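You operate a simulated robot arm through the tools that you are given. There is no shell and no other tool. Be economical: measure what you need, move in short steps, check, and stop when the job is done.

You run a simulated robot arm. Do the job below in one go: nothing can be reset, and whatever is moved stays where it is left.

JOB
Rinse both soapy propellers in the white tray and stand them on the peg rack.

Only the result counts: the job must be done as asked and must still hold three seconds after the hand-in. Knocking over, shifting, dropping, spilling or breaking anything else fails it.

ROBOT AND FRAMES
A 7-joint arm with a two-finger parallel gripper on a trunk, on a base that drives. Base frame: it is fixed to the floor where the robot stands at the start and does not move with it; the origin is under the middle of the robot, x ahead of it, y to its left, z up; the surface under the hand at the start is at about z = 864. Readings come in mm, degrees, newtons and seconds.
With the tool pointing down near the work surface it reaches from about 360 to 760 mm from the robot's upright axis, wherever it stands. Its first joint turns from -143.0 to 143.0 degrees. Places, roughly: far left peg [800, -100, 900]; middle left peg [800, -200, 900]. Payload 3 kg.
The tool frame sits at the grasp point between the pads (the TCP): z along the fingers, y along the line on which they close. The tips reach 30 mm beyond it. Largest opening 94 mm; finger width 28, thickness 10; the body of the gripper, 50 by 96 mm, starts 55 mm behind the TCP.
Orientation is that of the tool frame in the base frame, as [roll, pitch, yaw] about the fixed x, y, z axes, in that order (R = Rz(yaw) Ry(pitch) Rx(roll)). With the fingers straight down and closing along the base's y, the tool's x points along the base's -x, its y along +y and its z along -z.

CONTROLS
- The arm moves only by the tool send_rows. Its arguments are lists of equal length, an entry for each row: "fingers": the closure, from 0 (fully open) to 1 (shut); "delta_pos": the shift along the base's x, y, z in units of 25 mm (1.0 is 25 mm), a list of three; "rotation": the turn, a rotation vector about the base's x, y, z in units of 8 degrees (1.0 is 8 degrees), a list of three. In form: {"fingers": [fingers, ...], "delta_pos": [[x, y, z], ...], "rotation": [[wx, wy, wz], ...]}. A call has 1 to 20 rows; each row shifts and turns the commanded pose from where the row before left it. A call with a number of a shift or a turn outside -1 to 1 is refused whole. A row lasts 0.2 s, in which the tool goes at most 50 mm and 8.6 degrees; a call with a longer step from one row to the next is refused whole, and so is a gripper value outside its range. A pose out of reach is approached as far as the arm can. The call stops where the force on the tool passes 40 N (or 10 N more than at its start, if that is more) or the arm is blocked; 0.2 s more then pass. Each finger travels about 45 mm/s and halts on what it meets, pressing with about 22 N; the grip force reading is that of the motor and also rises with nothing between the fingers. The clock runs only during rows and for 0.2 s after the last one: add rows that do not move to give the fingers time. The reply holds the time, the measured pose of the TCP, the force on the tool along the base axes, the opening and the grip force, in the units named above and with some noise, with the torque about the TCP (base axes, N m) and any sound that the robot's microphone picked up, and new pictures: "show" is both (left out), scene, wrist or none.
- Cameras (640 x 400 px; columns grow to the right, rows downward): "scene" is now at [53.3, 123.8, 1734.7]; the picture's right is [-0.33, -0.95, 0.00], its down [-0.72, 0.25, -0.65] and it looks along [0.61, -0.21, -0.76] (base axes); focal length 288 px, centre (320, 200). "wrist" rides on the gripper at [76, 14, -102] in the tool frame; the picture's right is [-0.18, 0.98, 0.00], its down [-0.75, -0.14, -0.64] and it looks along [-0.63, -0.12, 0.77] (tool axes); focal length 243 px, centre (320, 200). There is no depth. A picture from a camera that has moved, and an enlarged one, comes with that camera's place and axes in the base frame and with its lens. The place of the scene camera against the robot may be out by one fixed shift of up to 18 mm in any direction.
- raise_lower(by): slides the trunk up (or, below 0, down) by that many mm; the arm and the scene camera ride with it, the base frame stays. It gives what a move gives, with no picture.
- steer(legs): drives the robot by 1 to 6 legs, each [ahead, left, turn to the left] in mm, mm and degrees, along the robot's own axes; the way and the turn of a leg run together, so that a leg with both is an arc; at most 1500 mm and 180 degrees a leg. The arm and the cameras ride along, it lands a little off, and it stops where it bumps. It gives what a move gives, and a new picture of the scene camera.
- pan_tilt(pan, tilt): turns the head with the scene camera to pan (to the left, within 143 degrees either way) and tilt (down, from -29 to 69), counted from straight ahead of the robot. It gives what a move gives, and a new picture of the scene camera.
- close_up(camera, box): a new picture of the part [left, top, right, bottom] of that camera's present view, enlarged. The clock stands still meanwhile.
- sign_off(): hands the job in; it is judged then, once.

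Work in short steps. Places have to be worked out from the pictures, the camera data and where the tool is seen: move nearer, look again, correct. Check each grasp and each placing, and mend what went wrong. You have 120 turns and 260 pictures in all, those below and enlarged ones among them. Open the gripper and draw the arm clear of the work before you hand the job in, unless the task says otherwise; then end with one line.

The tools are called after "Call:" by a JSON object that holds its "method" and its "body". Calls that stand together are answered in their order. send_rows: Moves the arm, as the interface text tells. Its arguments: {"type":"object","properties":{"fingers":{"type":"array","items":{"type":"number"}},"delta_pos":{"type":"array","items":{"type":"array","items":{"type":"number"}}},"rotation":{"type":"array","items":{"type":"array","items":{"type":"number"}}},"show":{"type":"string","enum":["both","scene","wrist","none"]}},"required":["fingers","delta_pos","rotation"]} The other tools are called the same way: raise_lower (by) slides the trunk up or down; steer (legs) drives the base; pan_tilt (pan, tilt) turns the head that bears the scene camera; close_up (camera, box) takes an enlarged picture of a part of a camera's view; sign_off () hands the job in.

At the start:

```text
clock: 0.0
position: [565.1, 66.0, 1207.2]
tcp_rot: [-179.9, -0.1, -179.9]
force: [0.0, -1.1, 0.1]
wrist_torque: [-0.01, 0.03, 0.0]
opening: 94.2
finger_force: 0.0
trunk travel left (down, up): [-175.0, 215.0]
robot x, y, heading: [1.8, 3.0, 0.1]
head pan, tilt: [-19.0, 49.5]
```

scene: 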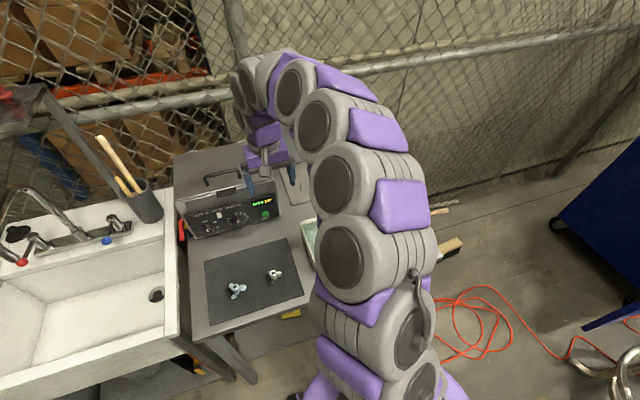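
wrist: 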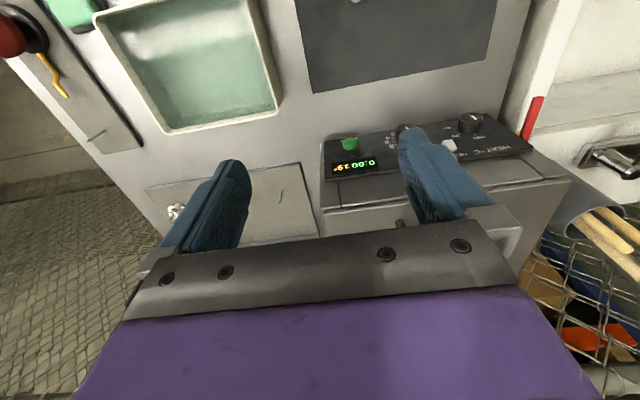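

I'll look closer at the mat and at the area behind the arm before I move anything.

Call:
{"method": "close_up", "body": {"camera": "scene", "box": [170, 220, 330, 320]}}

Call:
{"method": "close_up", "body": {"camera": "wrist", "box": [40, 0, 360, 250]}}

Call:
{"method": "close_up", "body": {"camera": "scene", "box": [230, 120, 330, 220]}}

```text
4.00 times, centred on (250, 270) of scene
camera zoom: at [53.3, 123.8, 1734.7], right [-0.33, -0.95, 0.0], down [-0.72, 0.25, -0.65], along [0.61, -0.21, -0.76], focal length 1153 px, centre (600, -80)
```

zoom: 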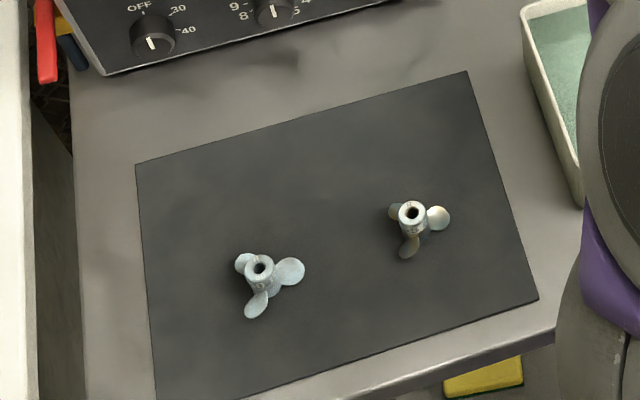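

```text
1.60 times, centred on (200, 125) of wrist
camera zoom: at [488.0, 81.8, 1309.1], right [0.18, 0.98, 0.0], down [0.75, -0.14, 0.64], along [0.63, -0.12, -0.77], focal length 388 px, centre (512, 320)
```

zoom: 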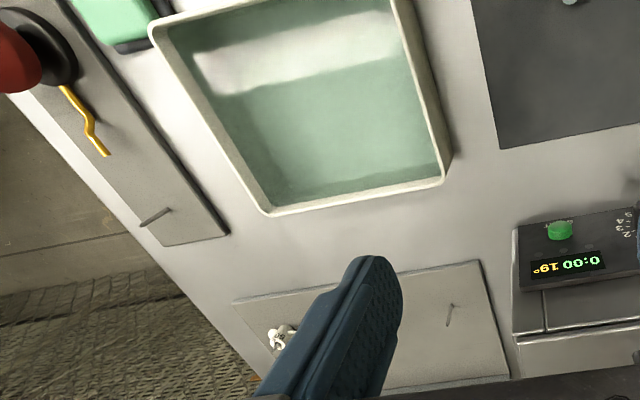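

```text
4.00 times, centred on (280, 170) of scene
camera zoom: at [53.3, 123.8, 1734.7], right [-0.33, -0.95, 0.0], down [-0.72, 0.25, -0.65], along [0.61, -0.21, -0.76], focal length 1153 px, centre (480, 320)
```

zoom: 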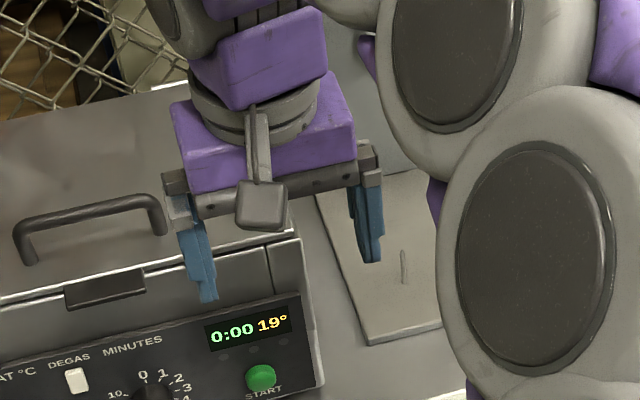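

Next I'll move the hand to the right, staying high, so the wrist camera sees the rack and tray.

Call:
{"method": "send_rows", "body": {"fingers": [0, 0, 0, 0, 0, 0, 0, 0], "delta_pos": [[-0.5, -0.9, 0.2], [-0.5, -0.9, 0.2], [-0.5, -0.9, 0.2], [-0.5, -0.9, 0.2], [-0.5, -0.9, 0.2], [-0.5, -0.9, 0.2], [-0.5, -0.9, 0.2], [0, 0, 0]], "rotation": [[0, 0, 0], [0, 0, 0], [0, 0, 0], [0, 0, 0], [0, 0, 0], [0, 0, 0], [0, 0, 0], [0, 0, 0]]}}

```text
clock: 1.8
position: [474.5, -90.3, 1241.3]
tcp_rot: [180.0, -0.1, 180.0]
force: [-0.5, -0.1, -0.3]
wrist_torque: [0.01, 0.03, -0.01]
opening: 93.9
finger_force: 0.0
trunk travel left (down, up): [-175.0, 215.0]
robot x, y, heading: [-1.6, 0.4, -0.0]
head pan, tilt: [-19.0, 49.5]
camera scene: at [52.9, 121.6, 1734.9], right [-0.33, -0.95, 0.0], down [-0.72, 0.25, -0.65], along [0.61, -0.21, -0.76], focal length 288 px, centre (320, 200)
camera wrist: at [398.4, -75.7, 1343.7], right [0.18, 0.98, 0.0], down [0.75, -0.14, 0.64], along [0.63, -0.12, -0.77], focal length 243 px, centre (320, 200)
```

scene: 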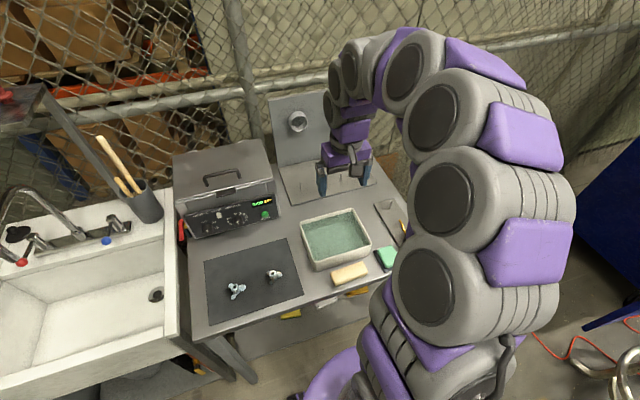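
wrist: 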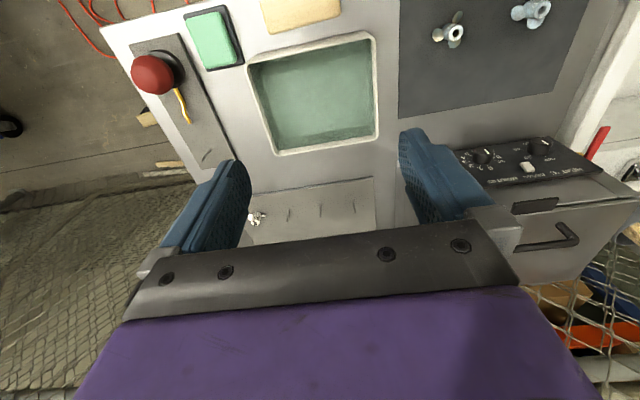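

The rack and tray are now visible. I'll enlarge both.

Call:
{"method": "close_up", "body": {"camera": "wrist", "box": [220, 160, 420, 260]}}

Call:
{"method": "close_up", "body": {"camera": "scene", "box": [260, 90, 420, 200]}}

Call:
{"method": "close_up", "body": {"camera": "scene", "box": [200, 190, 420, 330]}}

```text
3.20 times, centred on (320, 210) of wrist
camera zoom: at [398.4, -75.7, 1343.7], right [0.18, 0.98, 0.0], down [0.75, -0.14, 0.64], along [0.63, -0.12, -0.77], focal length 776 px, centre (320, 168)
```

zoom: 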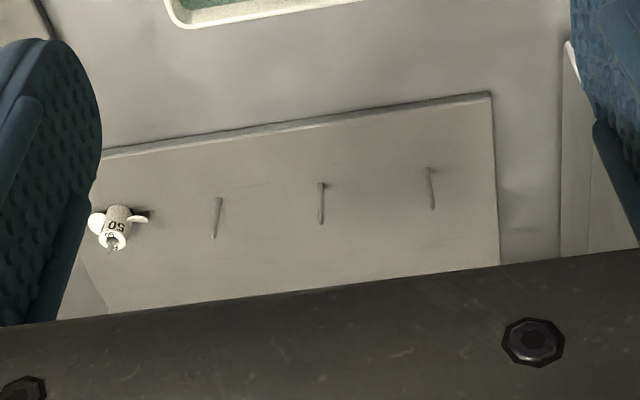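

```text
3.64 times, centred on (340, 145) of scene
camera zoom: at [52.9, 121.6, 1734.9], right [-0.33, -0.95, 0.0], down [-0.72, 0.25, -0.65], along [0.61, -0.21, -0.76], focal length 1048 px, centre (247, 400)
```

zoom: 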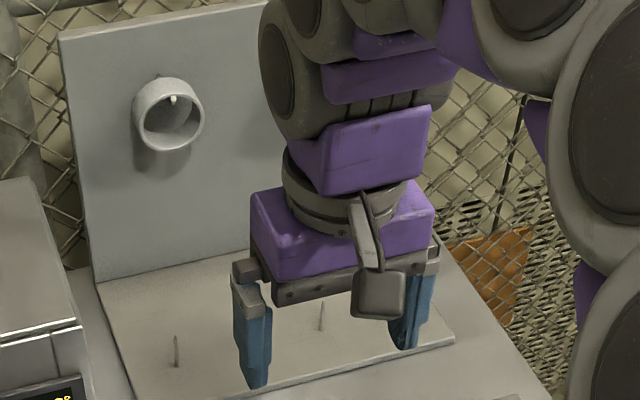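

```text
2.86 times, centred on (310, 260) of scene
camera zoom: at [52.9, 121.6, 1734.9], right [-0.33, -0.95, 0.0], down [-0.72, 0.25, -0.65], along [0.61, -0.21, -0.76], focal length 824 px, centre (349, 29)
```

zoom: 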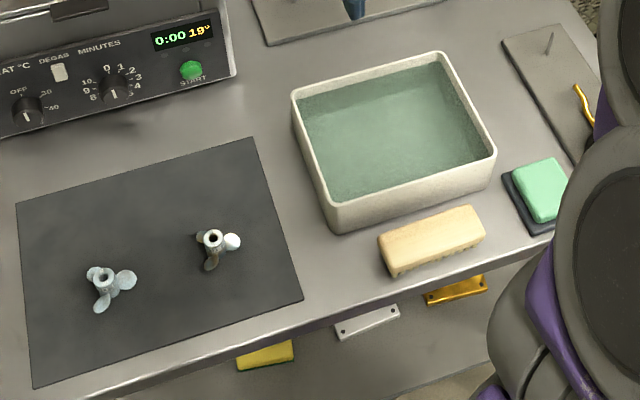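

The rack's board has four vertical pegs, with three free at about (797, -64), (797, -151) and (798, -234). They're slightly beyond reach, so before driving closer I'll look down at the gap between the robot and the table.

Call:
{"method": "pan_tilt", "body": {"pan": 0, "tilt": 69}}

```text
clock: 2.6
position: [475.2, -89.3, 1241.5]
tcp_rot: [180.0, -0.1, -179.9]
force: [0.2, -0.1, -0.2]
wrist_torque: [-0.04, -0.01, -0.03]
opening: 94.2
finger_force: 0.1
trunk travel left (down, up): [-175.0, 215.0]
robot x, y, heading: [1.3, -2.3, 0.1]
head pan, tilt: [0.0, 68.8]
camera scene: at [35.2, 147.4, 1712.3], right [0.0, -1.0, 0.0], down [-0.93, 0.0, -0.36], along [0.36, 0.0, -0.93], focal length 288 px, centre (320, 200)
```

scene: 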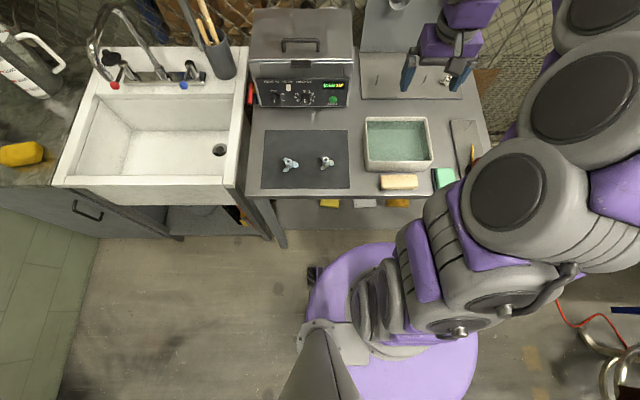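

The table edge is at about x = 366, and the space under it looks clear. I'll drive 95 mm ahead so that the rack, tray and mat are all within reach.

Call:
{"method": "steer", "body": {"legs": [[95, 0, 0]]}}

```text
clock: 3.8
position: [571.2, -89.4, 1241.6]
tcp_rot: [180.0, -0.1, -179.9]
force: [0.0, -0.2, -1.1]
wrist_torque: [-0.04, 0.02, -0.01]
opening: 93.9
finger_force: 0.0
trunk travel left (down, up): [-175.0, 215.0]
robot x, y, heading: [94.2, -1.2, 0.1]
head pan, tilt: [0.0, 68.8]
camera scene: at [131.5, 147.5, 1712.3], right [0.0, -1.0, 0.0], down [-0.93, 0.0, -0.36], along [0.36, 0.0, -0.93], focal length 288 px, centre (320, 200)
```

scene: 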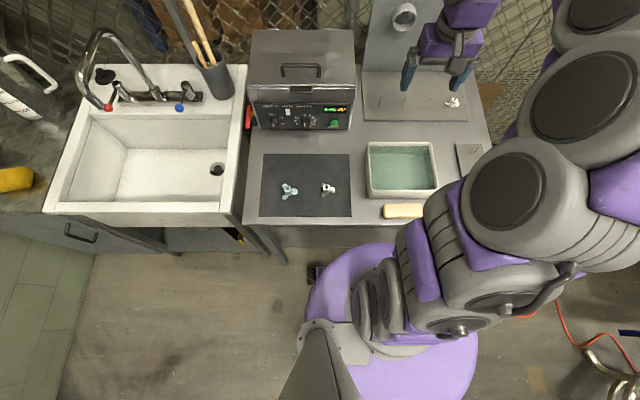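

The robot moved 94 mm. Next I'll bring the hand above the right propeller, around (493, 132), for a close view.

Call:
{"method": "send_rows", "body": {"fingers": [0, 0, 0, 0, 0, 0, 0, 0, 0, 0, 0], "delta_pos": [[-0.31, 0.88, -0.76], [-0.31, 0.88, -0.76], [-0.31, 0.88, -0.76], [-0.31, 0.88, -0.76], [-0.31, 0.88, -0.76], [-0.31, 0.88, -0.76], [-0.31, 0.88, -0.76], [-0.31, 0.88, -0.76], [-0.31, 0.88, -0.76], [-0.31, 0.88, -0.76], [0, 0, 0]], "rotation": [[0, 0, 0], [0, 0, 0], [0, 0, 0], [0, 0, 0], [0, 0, 0], [0, 0, 0], [0, 0, 0], [0, 0, 0], [0, 0, 0], [0, 0, 0], [0, 0, 0]]}}

```text
clock: 6.2
position: [489.9, 131.4, 1050.2]
tcp_rot: [-180.0, 0.1, -179.9]
force: [-0.8, 0.5, 0.6]
wrist_torque: [0.03, -0.01, 0.02]
opening: 94.2
finger_force: 0.0
trunk travel left (down, up): [-175.0, 215.0]
robot x, y, heading: [93.0, 0.7, 0.4]
head pan, tilt: [0.0, 68.8]
camera scene: at [129.4, 151.0, 1712.0], right [0.0, -1.0, 0.0], down [-0.93, 0.0, -0.36], along [0.36, 0.0, -0.93], focal length 288 px, centre (320, 200)
camera wrist: at [413.2, 146.1, 1152.8], right [0.18, 0.98, 0.0], down [0.75, -0.14, 0.64], along [0.63, -0.12, -0.77], focal length 243 px, centre (320, 200)
```

scene: 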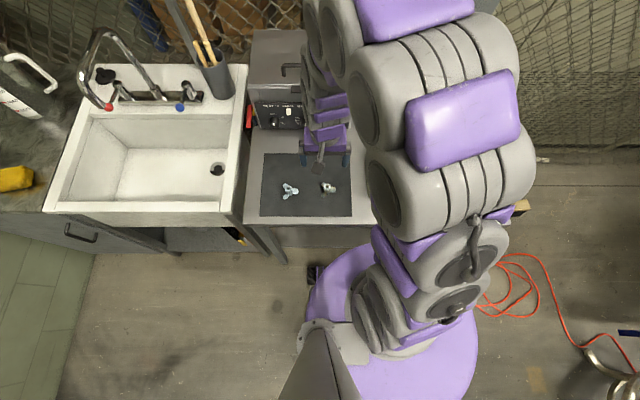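
wrist: 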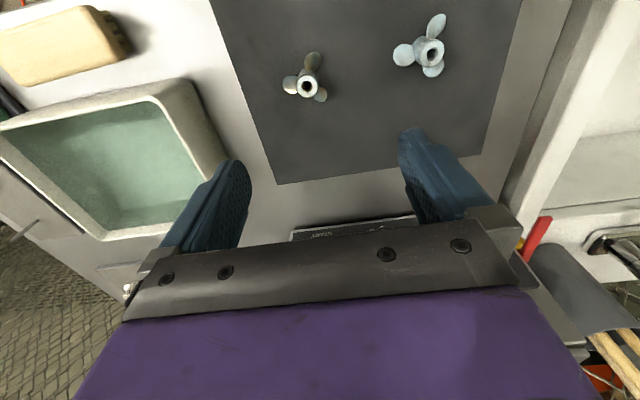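

Call:
{"method": "close_up", "body": {"camera": "wrist", "box": [270, 0, 470, 125]}}

Call:
{"method": "close_up", "body": {"camera": "wrist", "box": [275, 45, 339, 109]}}

```text
3.20 times, centred on (370, 62) of wrist
camera zoom: at [413.2, 146.1, 1152.8], right [0.18, 0.98, 0.0], down [0.75, -0.14, 0.64], along [0.63, -0.12, -0.77], focal length 776 px, centre (160, 640)
```

zoom: 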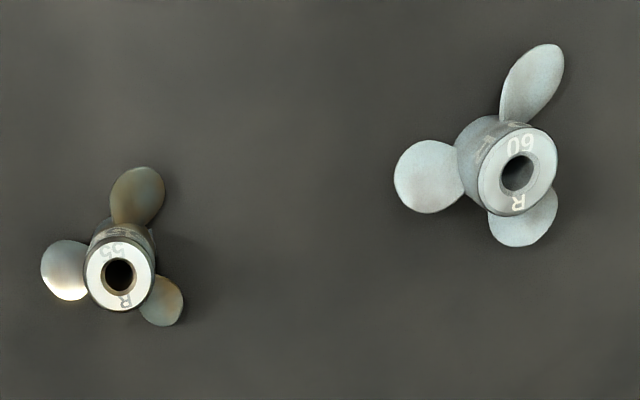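

```text
6.25 times, centred on (307, 77) of wrist
camera zoom: at [413.2, 146.1, 1152.8], right [0.18, 0.98, 0.0], down [0.75, -0.14, 0.64], along [0.63, -0.12, -0.77], focal length 1516 px, centre (401, 969)
```

zoom: 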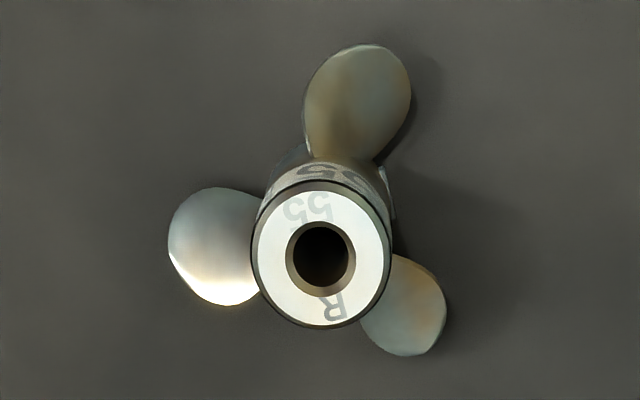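

The propellers read "55" (near 478, 120) and "60" (near 471, 239), with hubs about 22 mm across. I'll go down over the 55 to measure its hub height and blades.

Call:
{"method": "send_rows", "body": {"fingers": [0, 0, 0, 0, 0], "delta_pos": [[-0.12, -0.11, -0.9], [-0.12, -0.11, -0.9], [-0.12, -0.11, -0.9], [-0.12, -0.11, -0.7], [0, 0, 0]], "rotation": [[0, 0, 0], [0, 0, 0], [0, 0, 0], [0, 0, 0], [0, 0, 0]], "show": "wrist"}}

Call:
{"method": "close_up", "body": {"camera": "wrist", "box": [240, 60, 400, 160]}}

```text
clock: 7.3
position: [479.3, 120.4, 966.2]
tcp_rot: [180.0, 0.0, -179.9]
force: [0.0, 0.8, -0.1]
wrist_torque: [-0.01, 0.0, 0.0]
opening: 94.3
finger_force: 0.1
trunk travel left (down, up): [-175.0, 215.0]
robot x, y, heading: [95.8, -0.8, 0.4]
head pan, tilt: [0.0, 68.8]
camera wrist: at [403.6, 135.8, 1068.1], right [0.18, 0.98, 0.0], down [0.75, -0.14, 0.64], along [0.63, -0.12, -0.77], focal length 243 px, centre (320, 200)
```

wrist: 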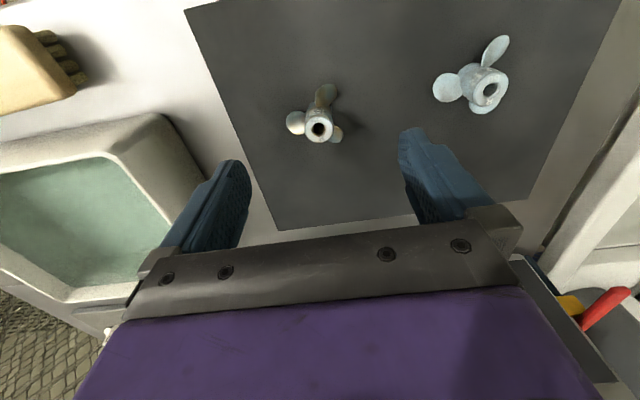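

```text
4.00 times, centred on (320, 110) of wrist
camera zoom: at [403.6, 135.8, 1068.1], right [0.18, 0.98, 0.0], down [0.75, -0.14, 0.64], along [0.63, -0.12, -0.77], focal length 970 px, centre (320, 560)
```

zoom: 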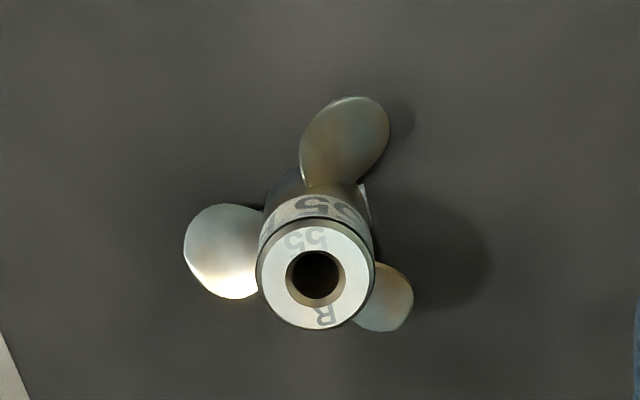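

Triangulating two views puts the hub's top centre at (479, 120, 889). I'll lower around it so the tips end about 8 mm below the top, above the blades, and check before closing.

Call:
{"method": "send_rows", "body": {"fingers": [0, 0, 0, 0, 0], "delta_pos": [[0, 0, -0.6], [0, 0, -0.6], [0, 0, -0.6], [0, 0, -0.36], [0, 0, 0]], "rotation": [[0, 0, 0], [0, 0, 0], [0, 0, 0], [0, 0, 0], [0, 0, 0]], "show": "wrist"}}

Call:
{"method": "close_up", "body": {"camera": "wrist", "box": [220, 60, 420, 185]}}

```text
clock: 8.6
position: [479.0, 121.4, 913.8]
tcp_rot: [180.0, 0.0, -179.8]
force: [-0.2, -0.1, 0.4]
wrist_torque: [-0.01, 0.01, 0.01]
opening: 93.9
finger_force: 0.2
trunk travel left (down, up): [-175.0, 215.0]
robot x, y, heading: [93.9, -0.3, 0.1]
head pan, tilt: [0.0, 68.8]
camera wrist: at [402.0, 137.0, 1015.5], right [0.18, 0.98, 0.0], down [0.75, -0.14, 0.64], along [0.63, -0.12, -0.77], focal length 243 px, centre (320, 200)
```

wrist: 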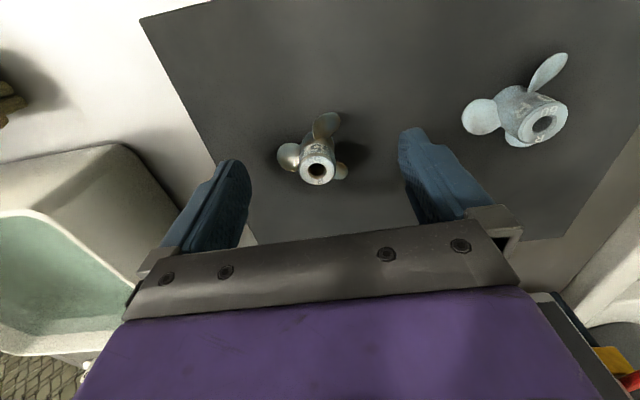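

```text
3.20 times, centred on (320, 122) of wrist
camera zoom: at [402.0, 137.0, 1015.5], right [0.18, 0.98, 0.0], down [0.75, -0.14, 0.64], along [0.63, -0.12, -0.77], focal length 776 px, centre (320, 448)
```

zoom: 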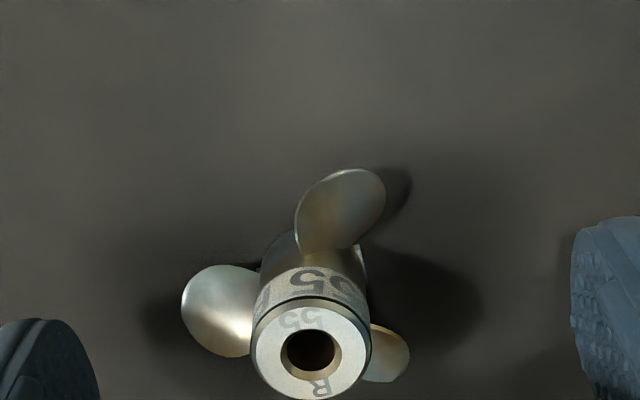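

The hub stays aligned and the blade tops are at about z = 877. I'll lower 3 mm more and close.

Call:
{"method": "send_rows", "body": {"fingers": [0, 1, 1, 1, 1, 1, 1, 1], "delta_pos": [[0.06, -0.02, -0.13], [0, 0, 0], [0, 0, 0], [0, 0, 0], [0, 0, 0], [0, 0, 0], [0, 0, 0], [0, 0, 0]], "rotation": [[0, 0, 0], [0, 0, 0], [0, 0, 0], [0, 0, 0], [0, 0, 0], [0, 0, 0], [0, 0, 0], [0, 0, 0]], "show": "wrist"}}

Call:
{"method": "close_up", "body": {"camera": "wrist", "box": [220, 60, 420, 185]}}

```text
clock: 10.3
position: [480.1, 121.9, 910.5]
tcp_rot: [-180.0, 0.0, -179.9]
force: [0.4, -1.5, 4.9]
wrist_torque: [-0.04, -0.01, 0.01]
opening: 20.2
finger_force: 21.8
trunk travel left (down, up): [-175.0, 215.0]
robot x, y, heading: [94.6, 0.4, -0.0]
head pan, tilt: [0.0, 68.8]
camera wrist: at [403.7, 136.4, 1012.5], right [0.18, 0.98, 0.0], down [0.75, -0.14, 0.64], along [0.63, -0.12, -0.77], focal length 243 px, centre (320, 200)
```

wrist: 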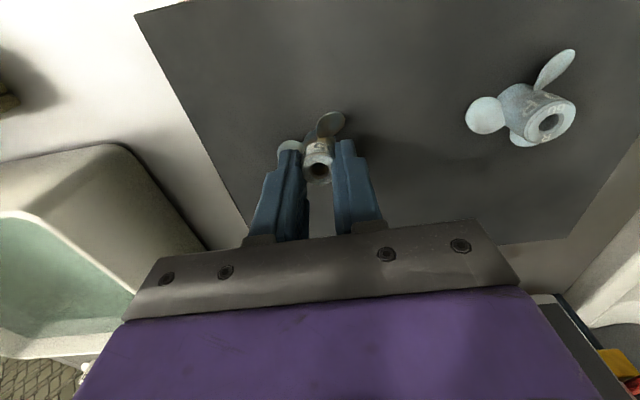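

```text
3.20 times, centred on (320, 122) of wrist
camera zoom: at [403.7, 136.4, 1012.5], right [0.18, 0.98, 0.0], down [0.75, -0.14, 0.64], along [0.63, -0.12, -0.77], focal length 776 px, centre (320, 448)
```

zoom: 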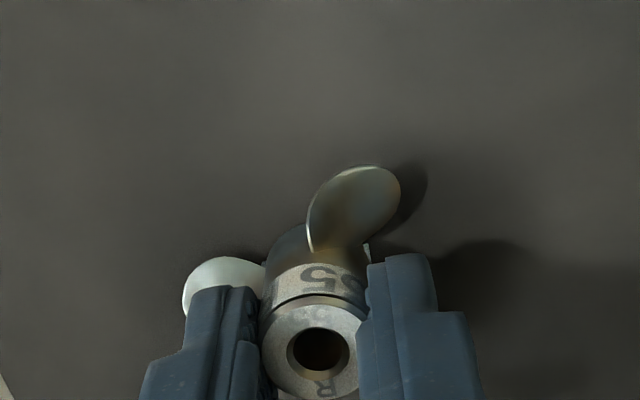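

The hub is gripped at a 20 mm opening. I'll lift it and check it's hanging straight.

Call:
{"method": "send_rows", "body": {"fingers": [1, 1, 1, 1, 1, 1, 1, 1], "delta_pos": [[0, 0, 0.3], [0, 0, 0.8], [0, 0, 0.8], [0, 0, 0.8], [0, 0, 0.8], [0, 0, 0.8], [0, 0, 0.8], [0, 0, 0]], "rotation": [[0, 0, 0], [0, 0, 0], [0, 0, 0], [0, 0, 0], [0, 0, 0], [0, 0, 0], [0, 0, 0], [0, 0, 0]]}}

Call:
{"method": "close_up", "body": {"camera": "wrist", "box": [220, 60, 420, 185]}}

```text
clock: 12.2
position: [480.4, 120.2, 1035.8]
tcp_rot: [180.0, 0.0, -179.9]
force: [0.7, 0.0, -1.3]
wrist_torque: [-0.02, 0.03, 0.01]
opening: 19.9
finger_force: 22.0
trunk travel left (down, up): [-175.0, 215.0]
robot x, y, heading: [96.0, -1.7, 0.4]
head pan, tilt: [0.0, 68.8]
camera scene: at [129.8, 150.0, 1712.1], right [0.0, -1.0, 0.0], down [-0.93, 0.0, -0.36], along [0.36, 0.0, -0.93], focal length 288 px, centre (320, 200)
camera wrist: at [404.3, 134.8, 1138.2], right [0.18, 0.98, 0.0], down [0.75, -0.14, 0.64], along [0.63, -0.12, -0.77], focal length 243 px, centre (320, 200)
```

scene: 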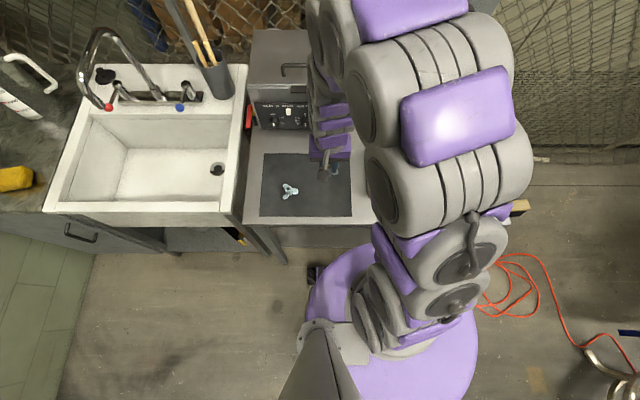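
wrist: 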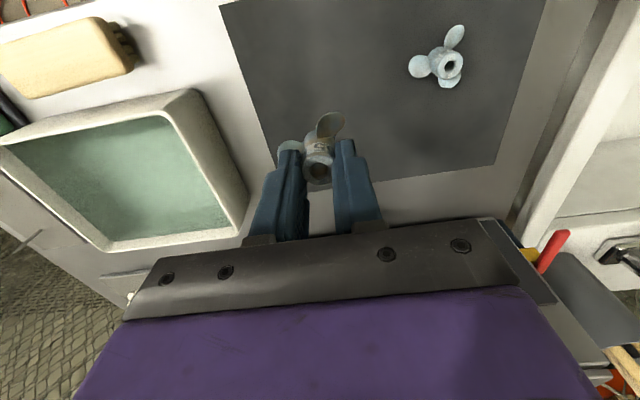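

```text
3.20 times, centred on (320, 122) of wrist
camera zoom: at [404.3, 134.8, 1138.2], right [0.18, 0.98, 0.0], down [0.75, -0.14, 0.64], along [0.63, -0.12, -0.77], focal length 776 px, centre (320, 448)
```

zoom: 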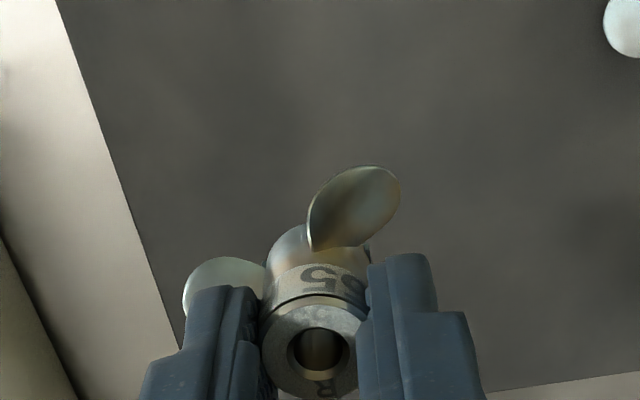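

The grip is firm and straight. I'll carry it at this height toward the tray's centre, around (530, -115), and look.

Call:
{"method": "send_rows", "body": {"fingers": [1, 1, 1, 1, 1, 1, 1, 1, 1, 1, 1], "delta_pos": [[0.15, -0.95, 0.1], [0.2, -0.95, 0.1], [0.2, -0.95, 0], [0.2, -0.95, 0], [0.2, -0.95, 0], [0.2, -0.95, 0], [0.2, -0.95, 0], [0.2, -0.95, 0], [0.2, -0.95, 0], [0.2, -0.95, 0], [0, 0, 0]], "rotation": [[0, 0, 0], [0, 0, 0], [0, 0, 0], [0, 0, 0], [0, 0, 0], [0, 0, 0], [0, 0, 0], [0, 0, 0], [0, 0, 0], [0, 0, 0], [0, 0, 0]]}}

```text
clock: 14.6
position: [529.9, -117.4, 1041.5]
tcp_rot: [179.9, 0.1, -179.8]
force: [-0.4, -0.3, -0.5]
wrist_torque: [0.03, -0.02, -0.02]
opening: 20.3
finger_force: 21.9
trunk travel left (down, up): [-175.0, 215.0]
robot x, y, heading: [93.6, 2.4, 0.1]
head pan, tilt: [0.0, 68.8]
camera scene: at [129.9, 146.4, 1712.4], right [0.0, -1.0, 0.0], down [-0.93, 0.0, -0.36], along [0.36, 0.0, -0.93], focal length 288 px, centre (320, 200)
camera wrist: at [453.2, -102.4, 1143.9], right [0.18, 0.98, 0.0], down [0.75, -0.14, 0.64], along [0.63, -0.12, -0.77], focal length 243 px, centre (320, 200)
```

scene: 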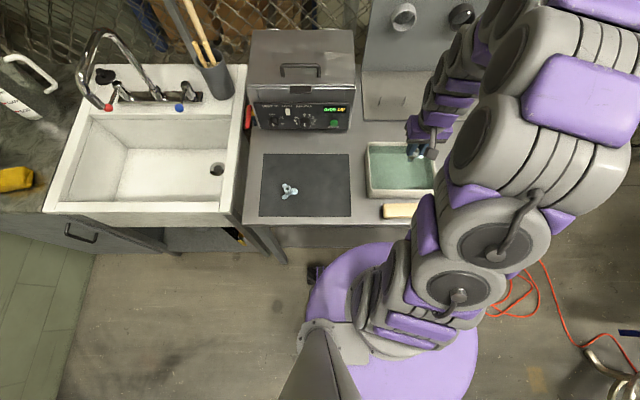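
wrist: 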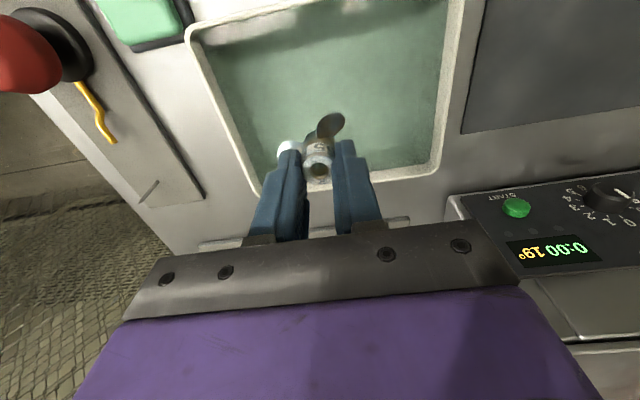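

Inside, the tray spans about x 475–612 and y -10 to -200, so its centre is near (543, -105). I'll centre the hand and lower it in steps.

Call:
{"method": "send_rows", "body": {"fingers": [1, 1, 1, 1, 1, 1, 1], "delta_pos": [[0.5, 0.4, 0], [0, 0, -0.8], [0, 0, -0.8], [0, 0, -0.8], [0, 0, -0.8], [0, 0, -0.8], [0, 0, 0]], "rotation": [[0, 0, 0], [0, 0, 0], [0, 0, 0], [0, 0, 0], [0, 0, 0], [0, 0, 0], [0, 0, 0]], "show": "wrist"}}

Call:
{"method": "close_up", "body": {"camera": "wrist", "box": [160, 0, 480, 200]}}

```text
clock: 16.1
position: [541.0, -109.3, 943.2]
tcp_rot: [179.9, 0.0, -179.9]
force: [-1.3, 0.3, -0.9]
wrist_torque: [0.0, -0.01, 0.03]
opening: 20.1
finger_force: 21.7
trunk travel left (down, up): [-175.0, 215.0]
robot x, y, heading: [93.3, -0.1, -0.1]
head pan, tilt: [0.0, 68.8]
camera wrist: at [464.5, -94.9, 1044.7], right [0.18, 0.98, 0.0], down [0.75, -0.14, 0.64], along [0.63, -0.12, -0.77], focal length 243 px, centre (320, 200)
```

wrist: 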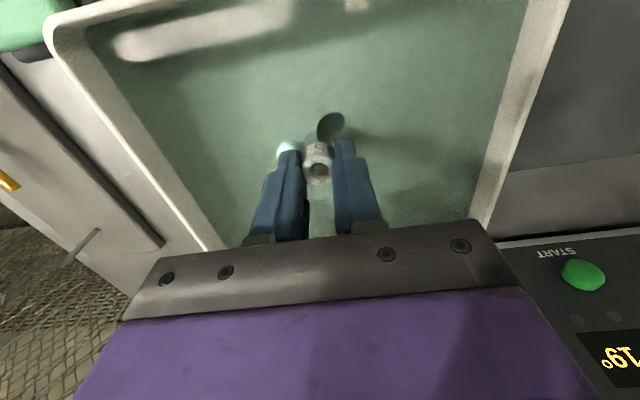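

```text
2.00 times, centred on (320, 100) of wrist
camera zoom: at [464.5, -94.9, 1044.7], right [0.18, 0.98, 0.0], down [0.75, -0.14, 0.64], along [0.63, -0.12, -0.77], focal length 485 px, centre (320, 400)
```

zoom: 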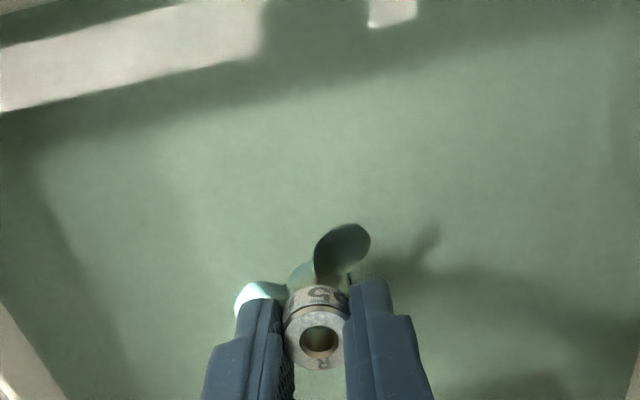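

The blades already look submerged. I'll go down 20 mm more to cover the hub, then swish gently.

Call:
{"method": "send_rows", "body": {"fingers": [1, 1, 1, 1], "delta_pos": [[0, 0, -0.4], [0, 0, -0.4], [0, 0, 0], [0, 0, 0]], "rotation": [[0, 0, 0], [0, 0, 0], [0, 0, 0], [0, 0, 0]], "show": "wrist"}}

Call:
{"method": "close_up", "body": {"camera": "wrist", "box": [160, 0, 480, 200]}}

```text
clock: 17.1
position: [541.5, -109.8, 923.1]
tcp_rot: [179.8, -0.1, -179.8]
force: [-0.1, 0.9, -1.1]
wrist_torque: [0.02, 0.01, 0.03]
opening: 20.1
finger_force: 22.4
trunk travel left (down, up): [-175.0, 215.0]
robot x, y, heading: [97.7, -0.6, 0.2]
head pan, tilt: [0.0, 68.8]
camera wrist: at [464.2, -95.1, 1025.1], right [0.18, 0.98, 0.0], down [0.75, -0.14, 0.64], along [0.63, -0.12, -0.77], focal length 243 px, centre (320, 200)
```

wrist: 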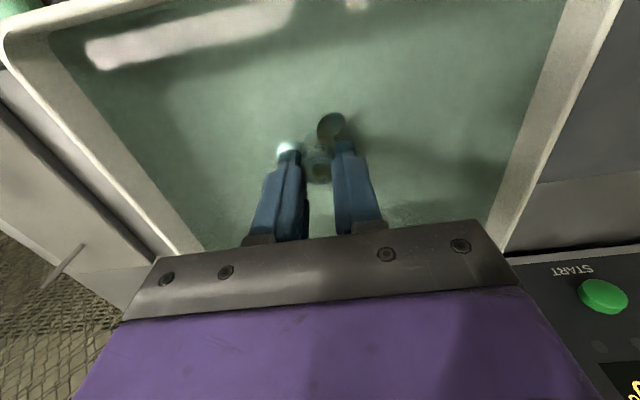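

```text
2.00 times, centred on (320, 100) of wrist
camera zoom: at [464.2, -95.1, 1025.1], right [0.18, 0.98, 0.0], down [0.75, -0.14, 0.64], along [0.63, -0.12, -0.77], focal length 485 px, centre (320, 400)
```

zoom: 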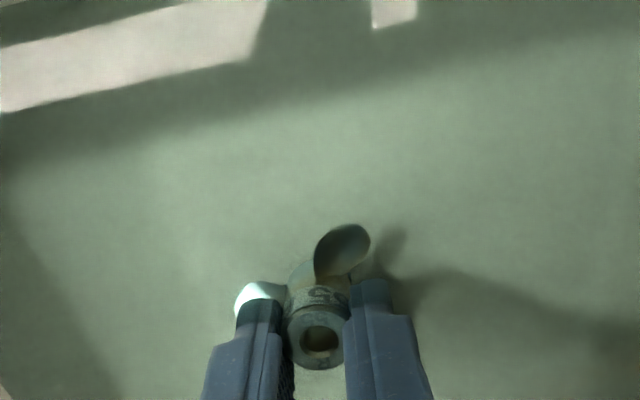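

The propeller is fully submerged and clear of the floor. I'll swish it side to side with gentle strokes.

Call:
{"method": "send_rows", "body": {"fingers": [1, 1, 1, 1, 1, 1, 1, 1, 1, 1, 1, 1, 1, 1, 1, 1, 1, 1, 1, 1], "delta_pos": [[0, 0.6, 0], [0, 0.6, 0], [0, -0.6, 0], [0, -0.6, 0], [0, -0.6, 0], [0, -0.6, 0], [0, 0.6, 0], [0, 0.6, 0], [0, 0.6, 0], [0, 0.6, 0], [0, -0.6, 0], [0, -0.6, 0], [0, -0.6, 0], [0, -0.6, 0], [0, 0.6, 0], [0, 0.6, 0], [0.5, 0, 0], [-0.5, 0, 0], [-0.5, 0, 0], [0.5, 0, 0]], "rotation": [[0, 0, 0], [0, 0, 0], [0, 0, 0], [0, 0, 0], [0, 0, 0], [0, 0, 0], [0, 0, 0], [0, 0, 0], [0, 0, 0], [0, 0, 0], [0, 0, 0], [0, 0, 0], [0, 0, 0], [0, 0, 0], [0, 0, 0], [0, 0, 0], [0, 0, 0], [0, 0, 0], [0, 0, 0], [0, 0, 0]], "show": "wrist"}}

```text
clock: 21.4
position: [541.0, -107.5, 921.6]
tcp_rot: [179.9, 0.1, -179.7]
force: [0.4, 0.1, -1.0]
wrist_torque: [-0.01, -0.02, 0.01]
opening: 19.7
finger_force: 22.1
trunk travel left (down, up): [-175.0, 215.0]
robot x, y, heading: [96.7, 1.4, 0.1]
head pan, tilt: [0.0, 68.8]
camera wrist: at [464.7, -93.7, 1023.8], right [0.18, 0.98, 0.0], down [0.75, -0.14, 0.64], along [0.63, -0.12, -0.77], focal length 243 px, centre (320, 200)
```

wrist: 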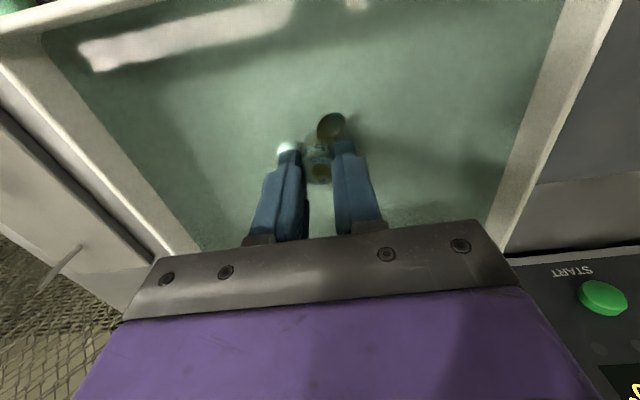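

Now I'll lift it out slowly and let it drip over the tray.

Call:
{"method": "send_rows", "body": {"fingers": [1, 1, 1, 1, 1, 1, 1, 1, 1, 1], "delta_pos": [[0, 0, 0.5], [0, 0, 0.5], [0, 0, 0.6], [0, 0, 0.8], [0, 0, 0.8], [0, 0, 0.9], [0, 0, 0.9], [0, 0, 0], [0, 0, 0], [0, 0, 0]], "rotation": [[0, 0, 0], [0, 0, 0], [0, 0, 0], [0, 0, 0], [0, 0, 0], [0, 0, 0], [0, 0, 0], [0, 0, 0], [0, 0, 0], [0, 0, 0]], "show": "wrist"}}

Call:
{"method": "close_up", "body": {"camera": "wrist", "box": [240, 80, 400, 200]}}

```text
clock: 23.6
position: [542.6, -108.2, 1044.6]
tcp_rot: [180.0, -0.1, -179.8]
force: [0.2, 0.7, -1.6]
wrist_torque: [-0.01, 0.0, -0.01]
opening: 19.9
finger_force: 21.6
trunk travel left (down, up): [-175.0, 215.0]
robot x, y, heading: [97.2, 0.7, -0.0]
head pan, tilt: [0.0, 68.8]
camera wrist: at [465.0, -93.6, 1148.0], right [0.18, 0.98, 0.0], down [0.75, -0.14, 0.64], along [0.63, -0.12, -0.77], focal length 243 px, centre (320, 200)
```

wrist: 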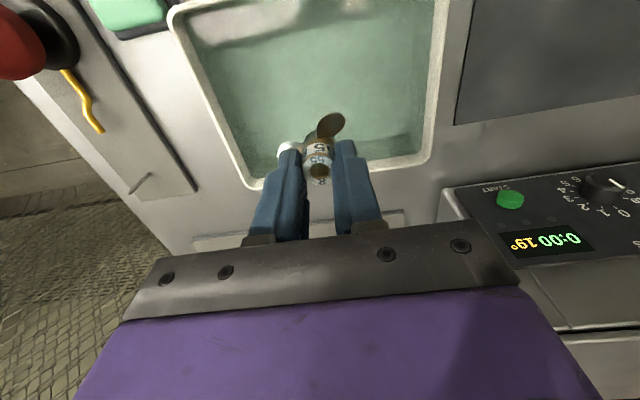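

```text
3.33 times, centred on (320, 140) of wrist
camera zoom: at [465.0, -93.6, 1148.0], right [0.18, 0.98, 0.0], down [0.75, -0.14, 0.64], along [0.63, -0.12, -0.77], focal length 809 px, centre (320, 400)
```

zoom: 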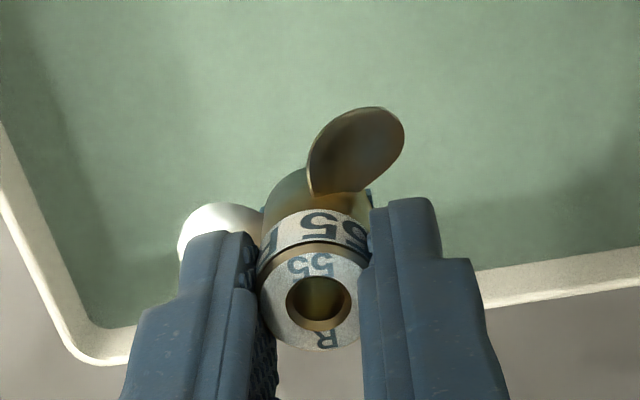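

The film is gone, so the 55 is rinsed. I'll carry it toward the rack and view the pegs from closer.

Call:
{"method": "send_rows", "body": {"fingers": [1, 1, 1, 1, 1, 1, 1, 1], "delta_pos": [[0.9, 0, 0.1], [0.9, 0, 0.1], [0.9, 0, 0.1], [0.9, 0, 0.1], [0.9, 0, 0.1], [0.9, 0, 0.1], [0.6, 0, 0.1], [0, 0, 0]], "rotation": [[0, 0, 0], [0, 0, 0], [0, 0, 0], [0, 0, 0], [0, 0, 0], [0, 0, 0], [0, 0, 0], [0, 0, 0]]}}

Call:
{"method": "close_up", "body": {"camera": "wrist", "box": [160, 40, 480, 240]}}

```text
clock: 25.4
position: [691.4, -106.3, 1064.7]
tcp_rot: [-179.9, 0.0, -179.8]
force: [0.1, -1.1, -0.4]
wrist_torque: [0.01, -0.04, 0.0]
opening: 20.1
finger_force: 22.1
trunk travel left (down, up): [-175.0, 215.0]
robot x, y, heading: [95.6, 0.8, 0.2]
head pan, tilt: [0.0, 68.8]
camera scene: at [130.9, 147.4, 1712.3], right [0.0, -1.0, 0.0], down [-0.93, 0.0, -0.36], along [0.36, 0.0, -0.93], focal length 288 px, centre (320, 200)
camera wrist: at [615.5, -91.9, 1167.4], right [0.18, 0.98, 0.0], down [0.75, -0.14, 0.64], along [0.63, -0.12, -0.77], focal length 243 px, centre (320, 200)
```

scene: 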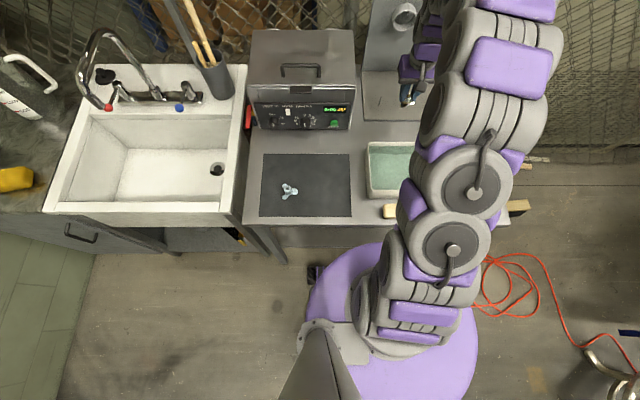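
wrist: 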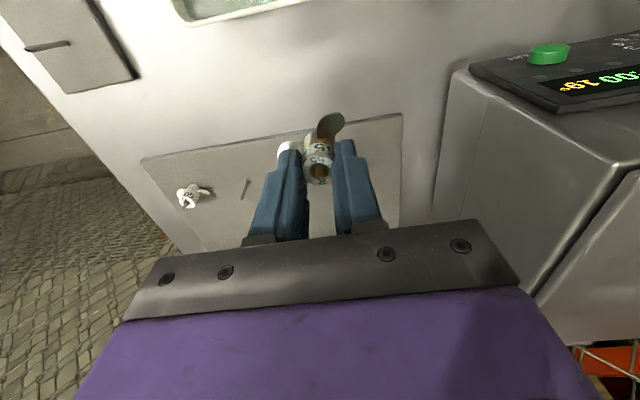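

```text
2.00 times, centred on (320, 140) of wrist
camera zoom: at [615.5, -91.9, 1167.4], right [0.18, 0.98, 0.0], down [0.75, -0.14, 0.64], along [0.63, -0.12, -0.77], focal length 485 px, centre (320, 320)
```

zoom: 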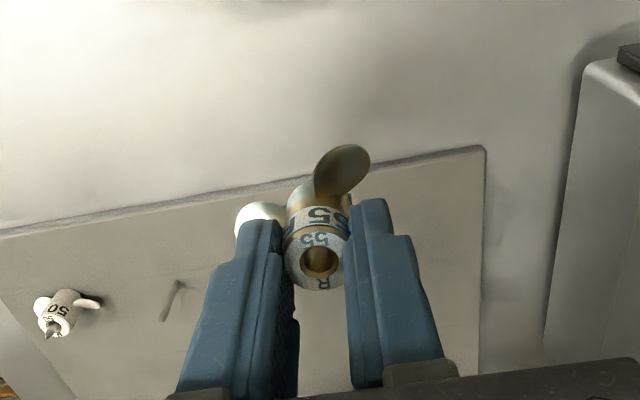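

The third free peg checks out at (801, -233). The fingers hide the left two, so I'll shift right to see them past the hand.

Call:
{"method": "send_rows", "body": {"fingers": [1, 1, 1, 1, 1, 1], "delta_pos": [[0.3, -0.9, 0], [0.2, -0.9, 0], [0.2, -0.9, 0], [0.2, -0.9, 0], [0.1, -0.6, 0], [0, 0, 0]], "rotation": [[0, 0, 0], [0, 0, 0], [0, 0, 0], [0, 0, 0], [0, 0, 0], [0, 0, 0]]}}

Call:
{"method": "close_up", "body": {"camera": "wrist", "box": [340, 80, 500, 240]}}

```text
clock: 26.8
position: [715.3, -213.8, 1063.7]
tcp_rot: [179.9, 0.0, -179.8]
force: [-0.1, 0.3, -0.7]
wrist_torque: [0.01, 0.0, 0.03]
opening: 20.0
finger_force: 22.2
trunk travel left (down, up): [-175.0, 215.0]
robot x, y, heading: [92.5, 2.3, 0.1]
head pan, tilt: [0.0, 68.8]
camera scene: at [131.4, 145.9, 1712.4], right [0.0, -1.0, 0.0], down [-0.93, 0.0, -0.36], along [0.36, 0.0, -0.93], focal length 288 px, centre (320, 200)
camera wrist: at [638.5, -199.4, 1165.8], right [0.18, 0.98, 0.0], down [0.75, -0.14, 0.64], along [0.63, -0.12, -0.77], focal length 243 px, centre (320, 200)
```

scene: 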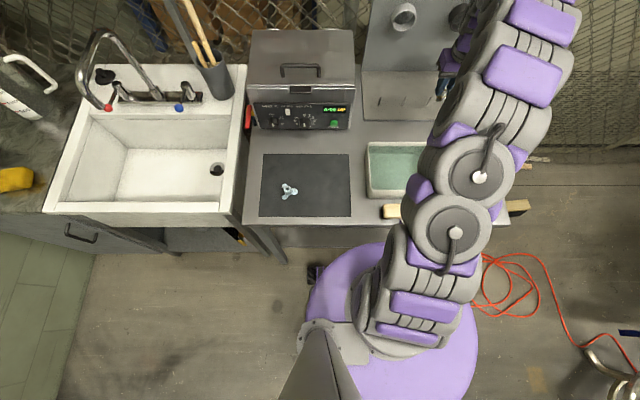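
wrist: 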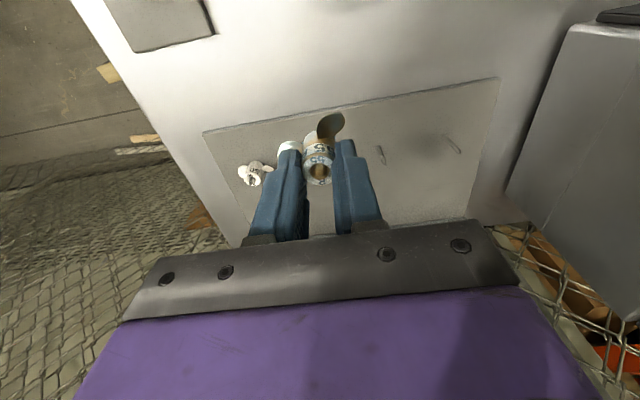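

```text
2.50 times, centred on (420, 160) of wrist
camera zoom: at [638.5, -199.4, 1165.8], right [0.18, 0.98, 0.0], down [0.75, -0.14, 0.64], along [0.63, -0.12, -0.77], focal length 606 px, centre (70, 300)
```

zoom: 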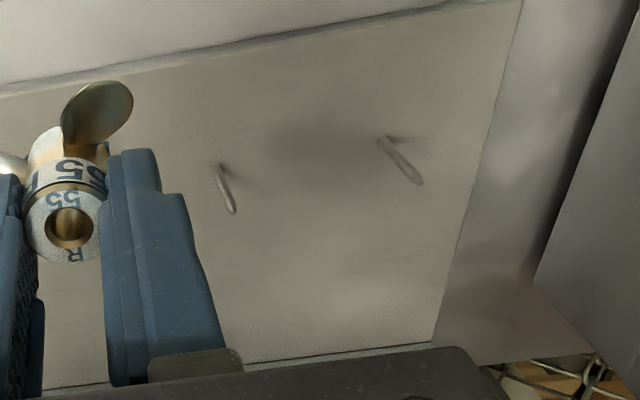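

Pegs are at P1 (801, -69), P2 (802, -152) and P3 (802, -233), with tips near z = 920. I'll place the 55 on P2, first moving above it.

Call:
{"method": "send_rows", "body": {"fingers": [1, 1, 1, 1, 1, 1], "delta_pos": [[0.85, 0.62, 0], [0.85, 0.62, 0], [0.85, 0.62, -0.4], [0.85, 0.62, -0.8], [0, 0, -0.8], [0, 0, 0]], "rotation": [[0, 0, 0], [0, 0, 0], [0, 0, 0], [0, 0, 0], [0, 0, 0], [0, 0, 0]]}}

Call:
{"method": "close_up", "body": {"camera": "wrist", "box": [240, 80, 400, 200]}}

Call:
{"method": "close_up", "body": {"camera": "scene", "box": [350, 40, 480, 130]}}

```text
clock: 28.1
position: [801.2, -151.7, 1013.8]
tcp_rot: [179.9, -0.1, -179.7]
force: [-0.2, -0.7, -0.1]
wrist_torque: [-0.02, 0.0, -0.02]
opening: 20.1
finger_force: 21.9
trunk travel left (down, up): [-175.0, 215.0]
robot x, y, heading: [93.9, 1.8, 0.1]
head pan, tilt: [0.0, 68.8]
camera scene: at [132.2, 147.0, 1712.3], right [0.0, -1.0, 0.0], down [-0.93, 0.0, -0.36], along [0.36, 0.0, -0.93], focal length 288 px, centre (320, 200)
camera wrist: at [724.7, -137.6, 1115.5], right [0.18, 0.98, 0.0], down [0.75, -0.14, 0.64], along [0.63, -0.12, -0.77], focal length 243 px, centre (320, 200)
```

scene: 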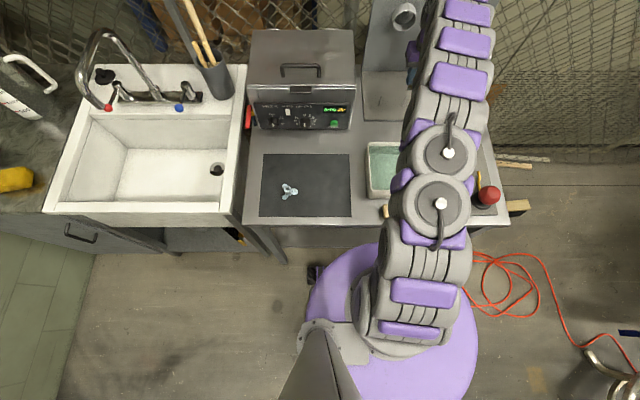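
wrist: 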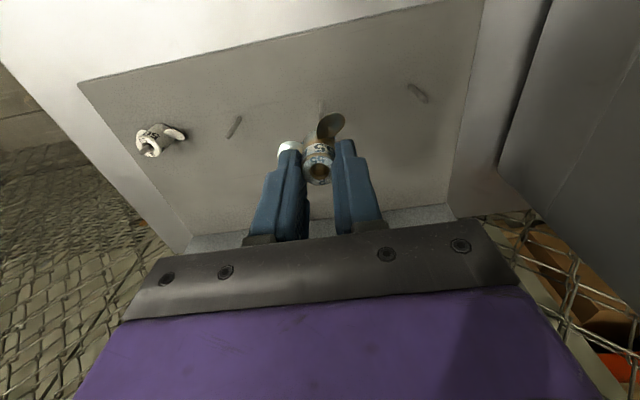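

```text
3.33 times, centred on (320, 140) of wrist
camera zoom: at [724.7, -137.6, 1115.5], right [0.18, 0.98, 0.0], down [0.75, -0.14, 0.64], along [0.63, -0.12, -0.77], focal length 809 px, centre (320, 400)
```

zoom: 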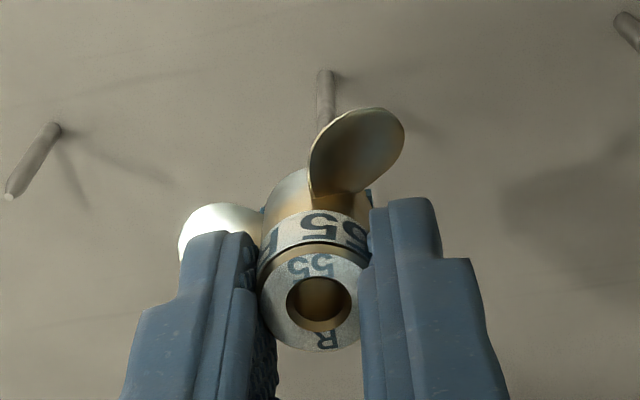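

```text
4.44 times, centred on (415, 85) of scene
camera zoom: at [132.2, 147.0, 1712.3], right [0.0, -1.0, 0.0], down [-0.93, 0.0, -0.36], along [0.36, 0.0, -0.93], focal length 1281 px, centre (-102, 711)
```

zoom: 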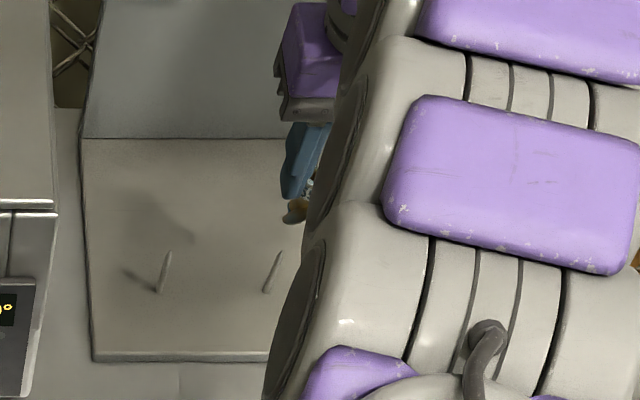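

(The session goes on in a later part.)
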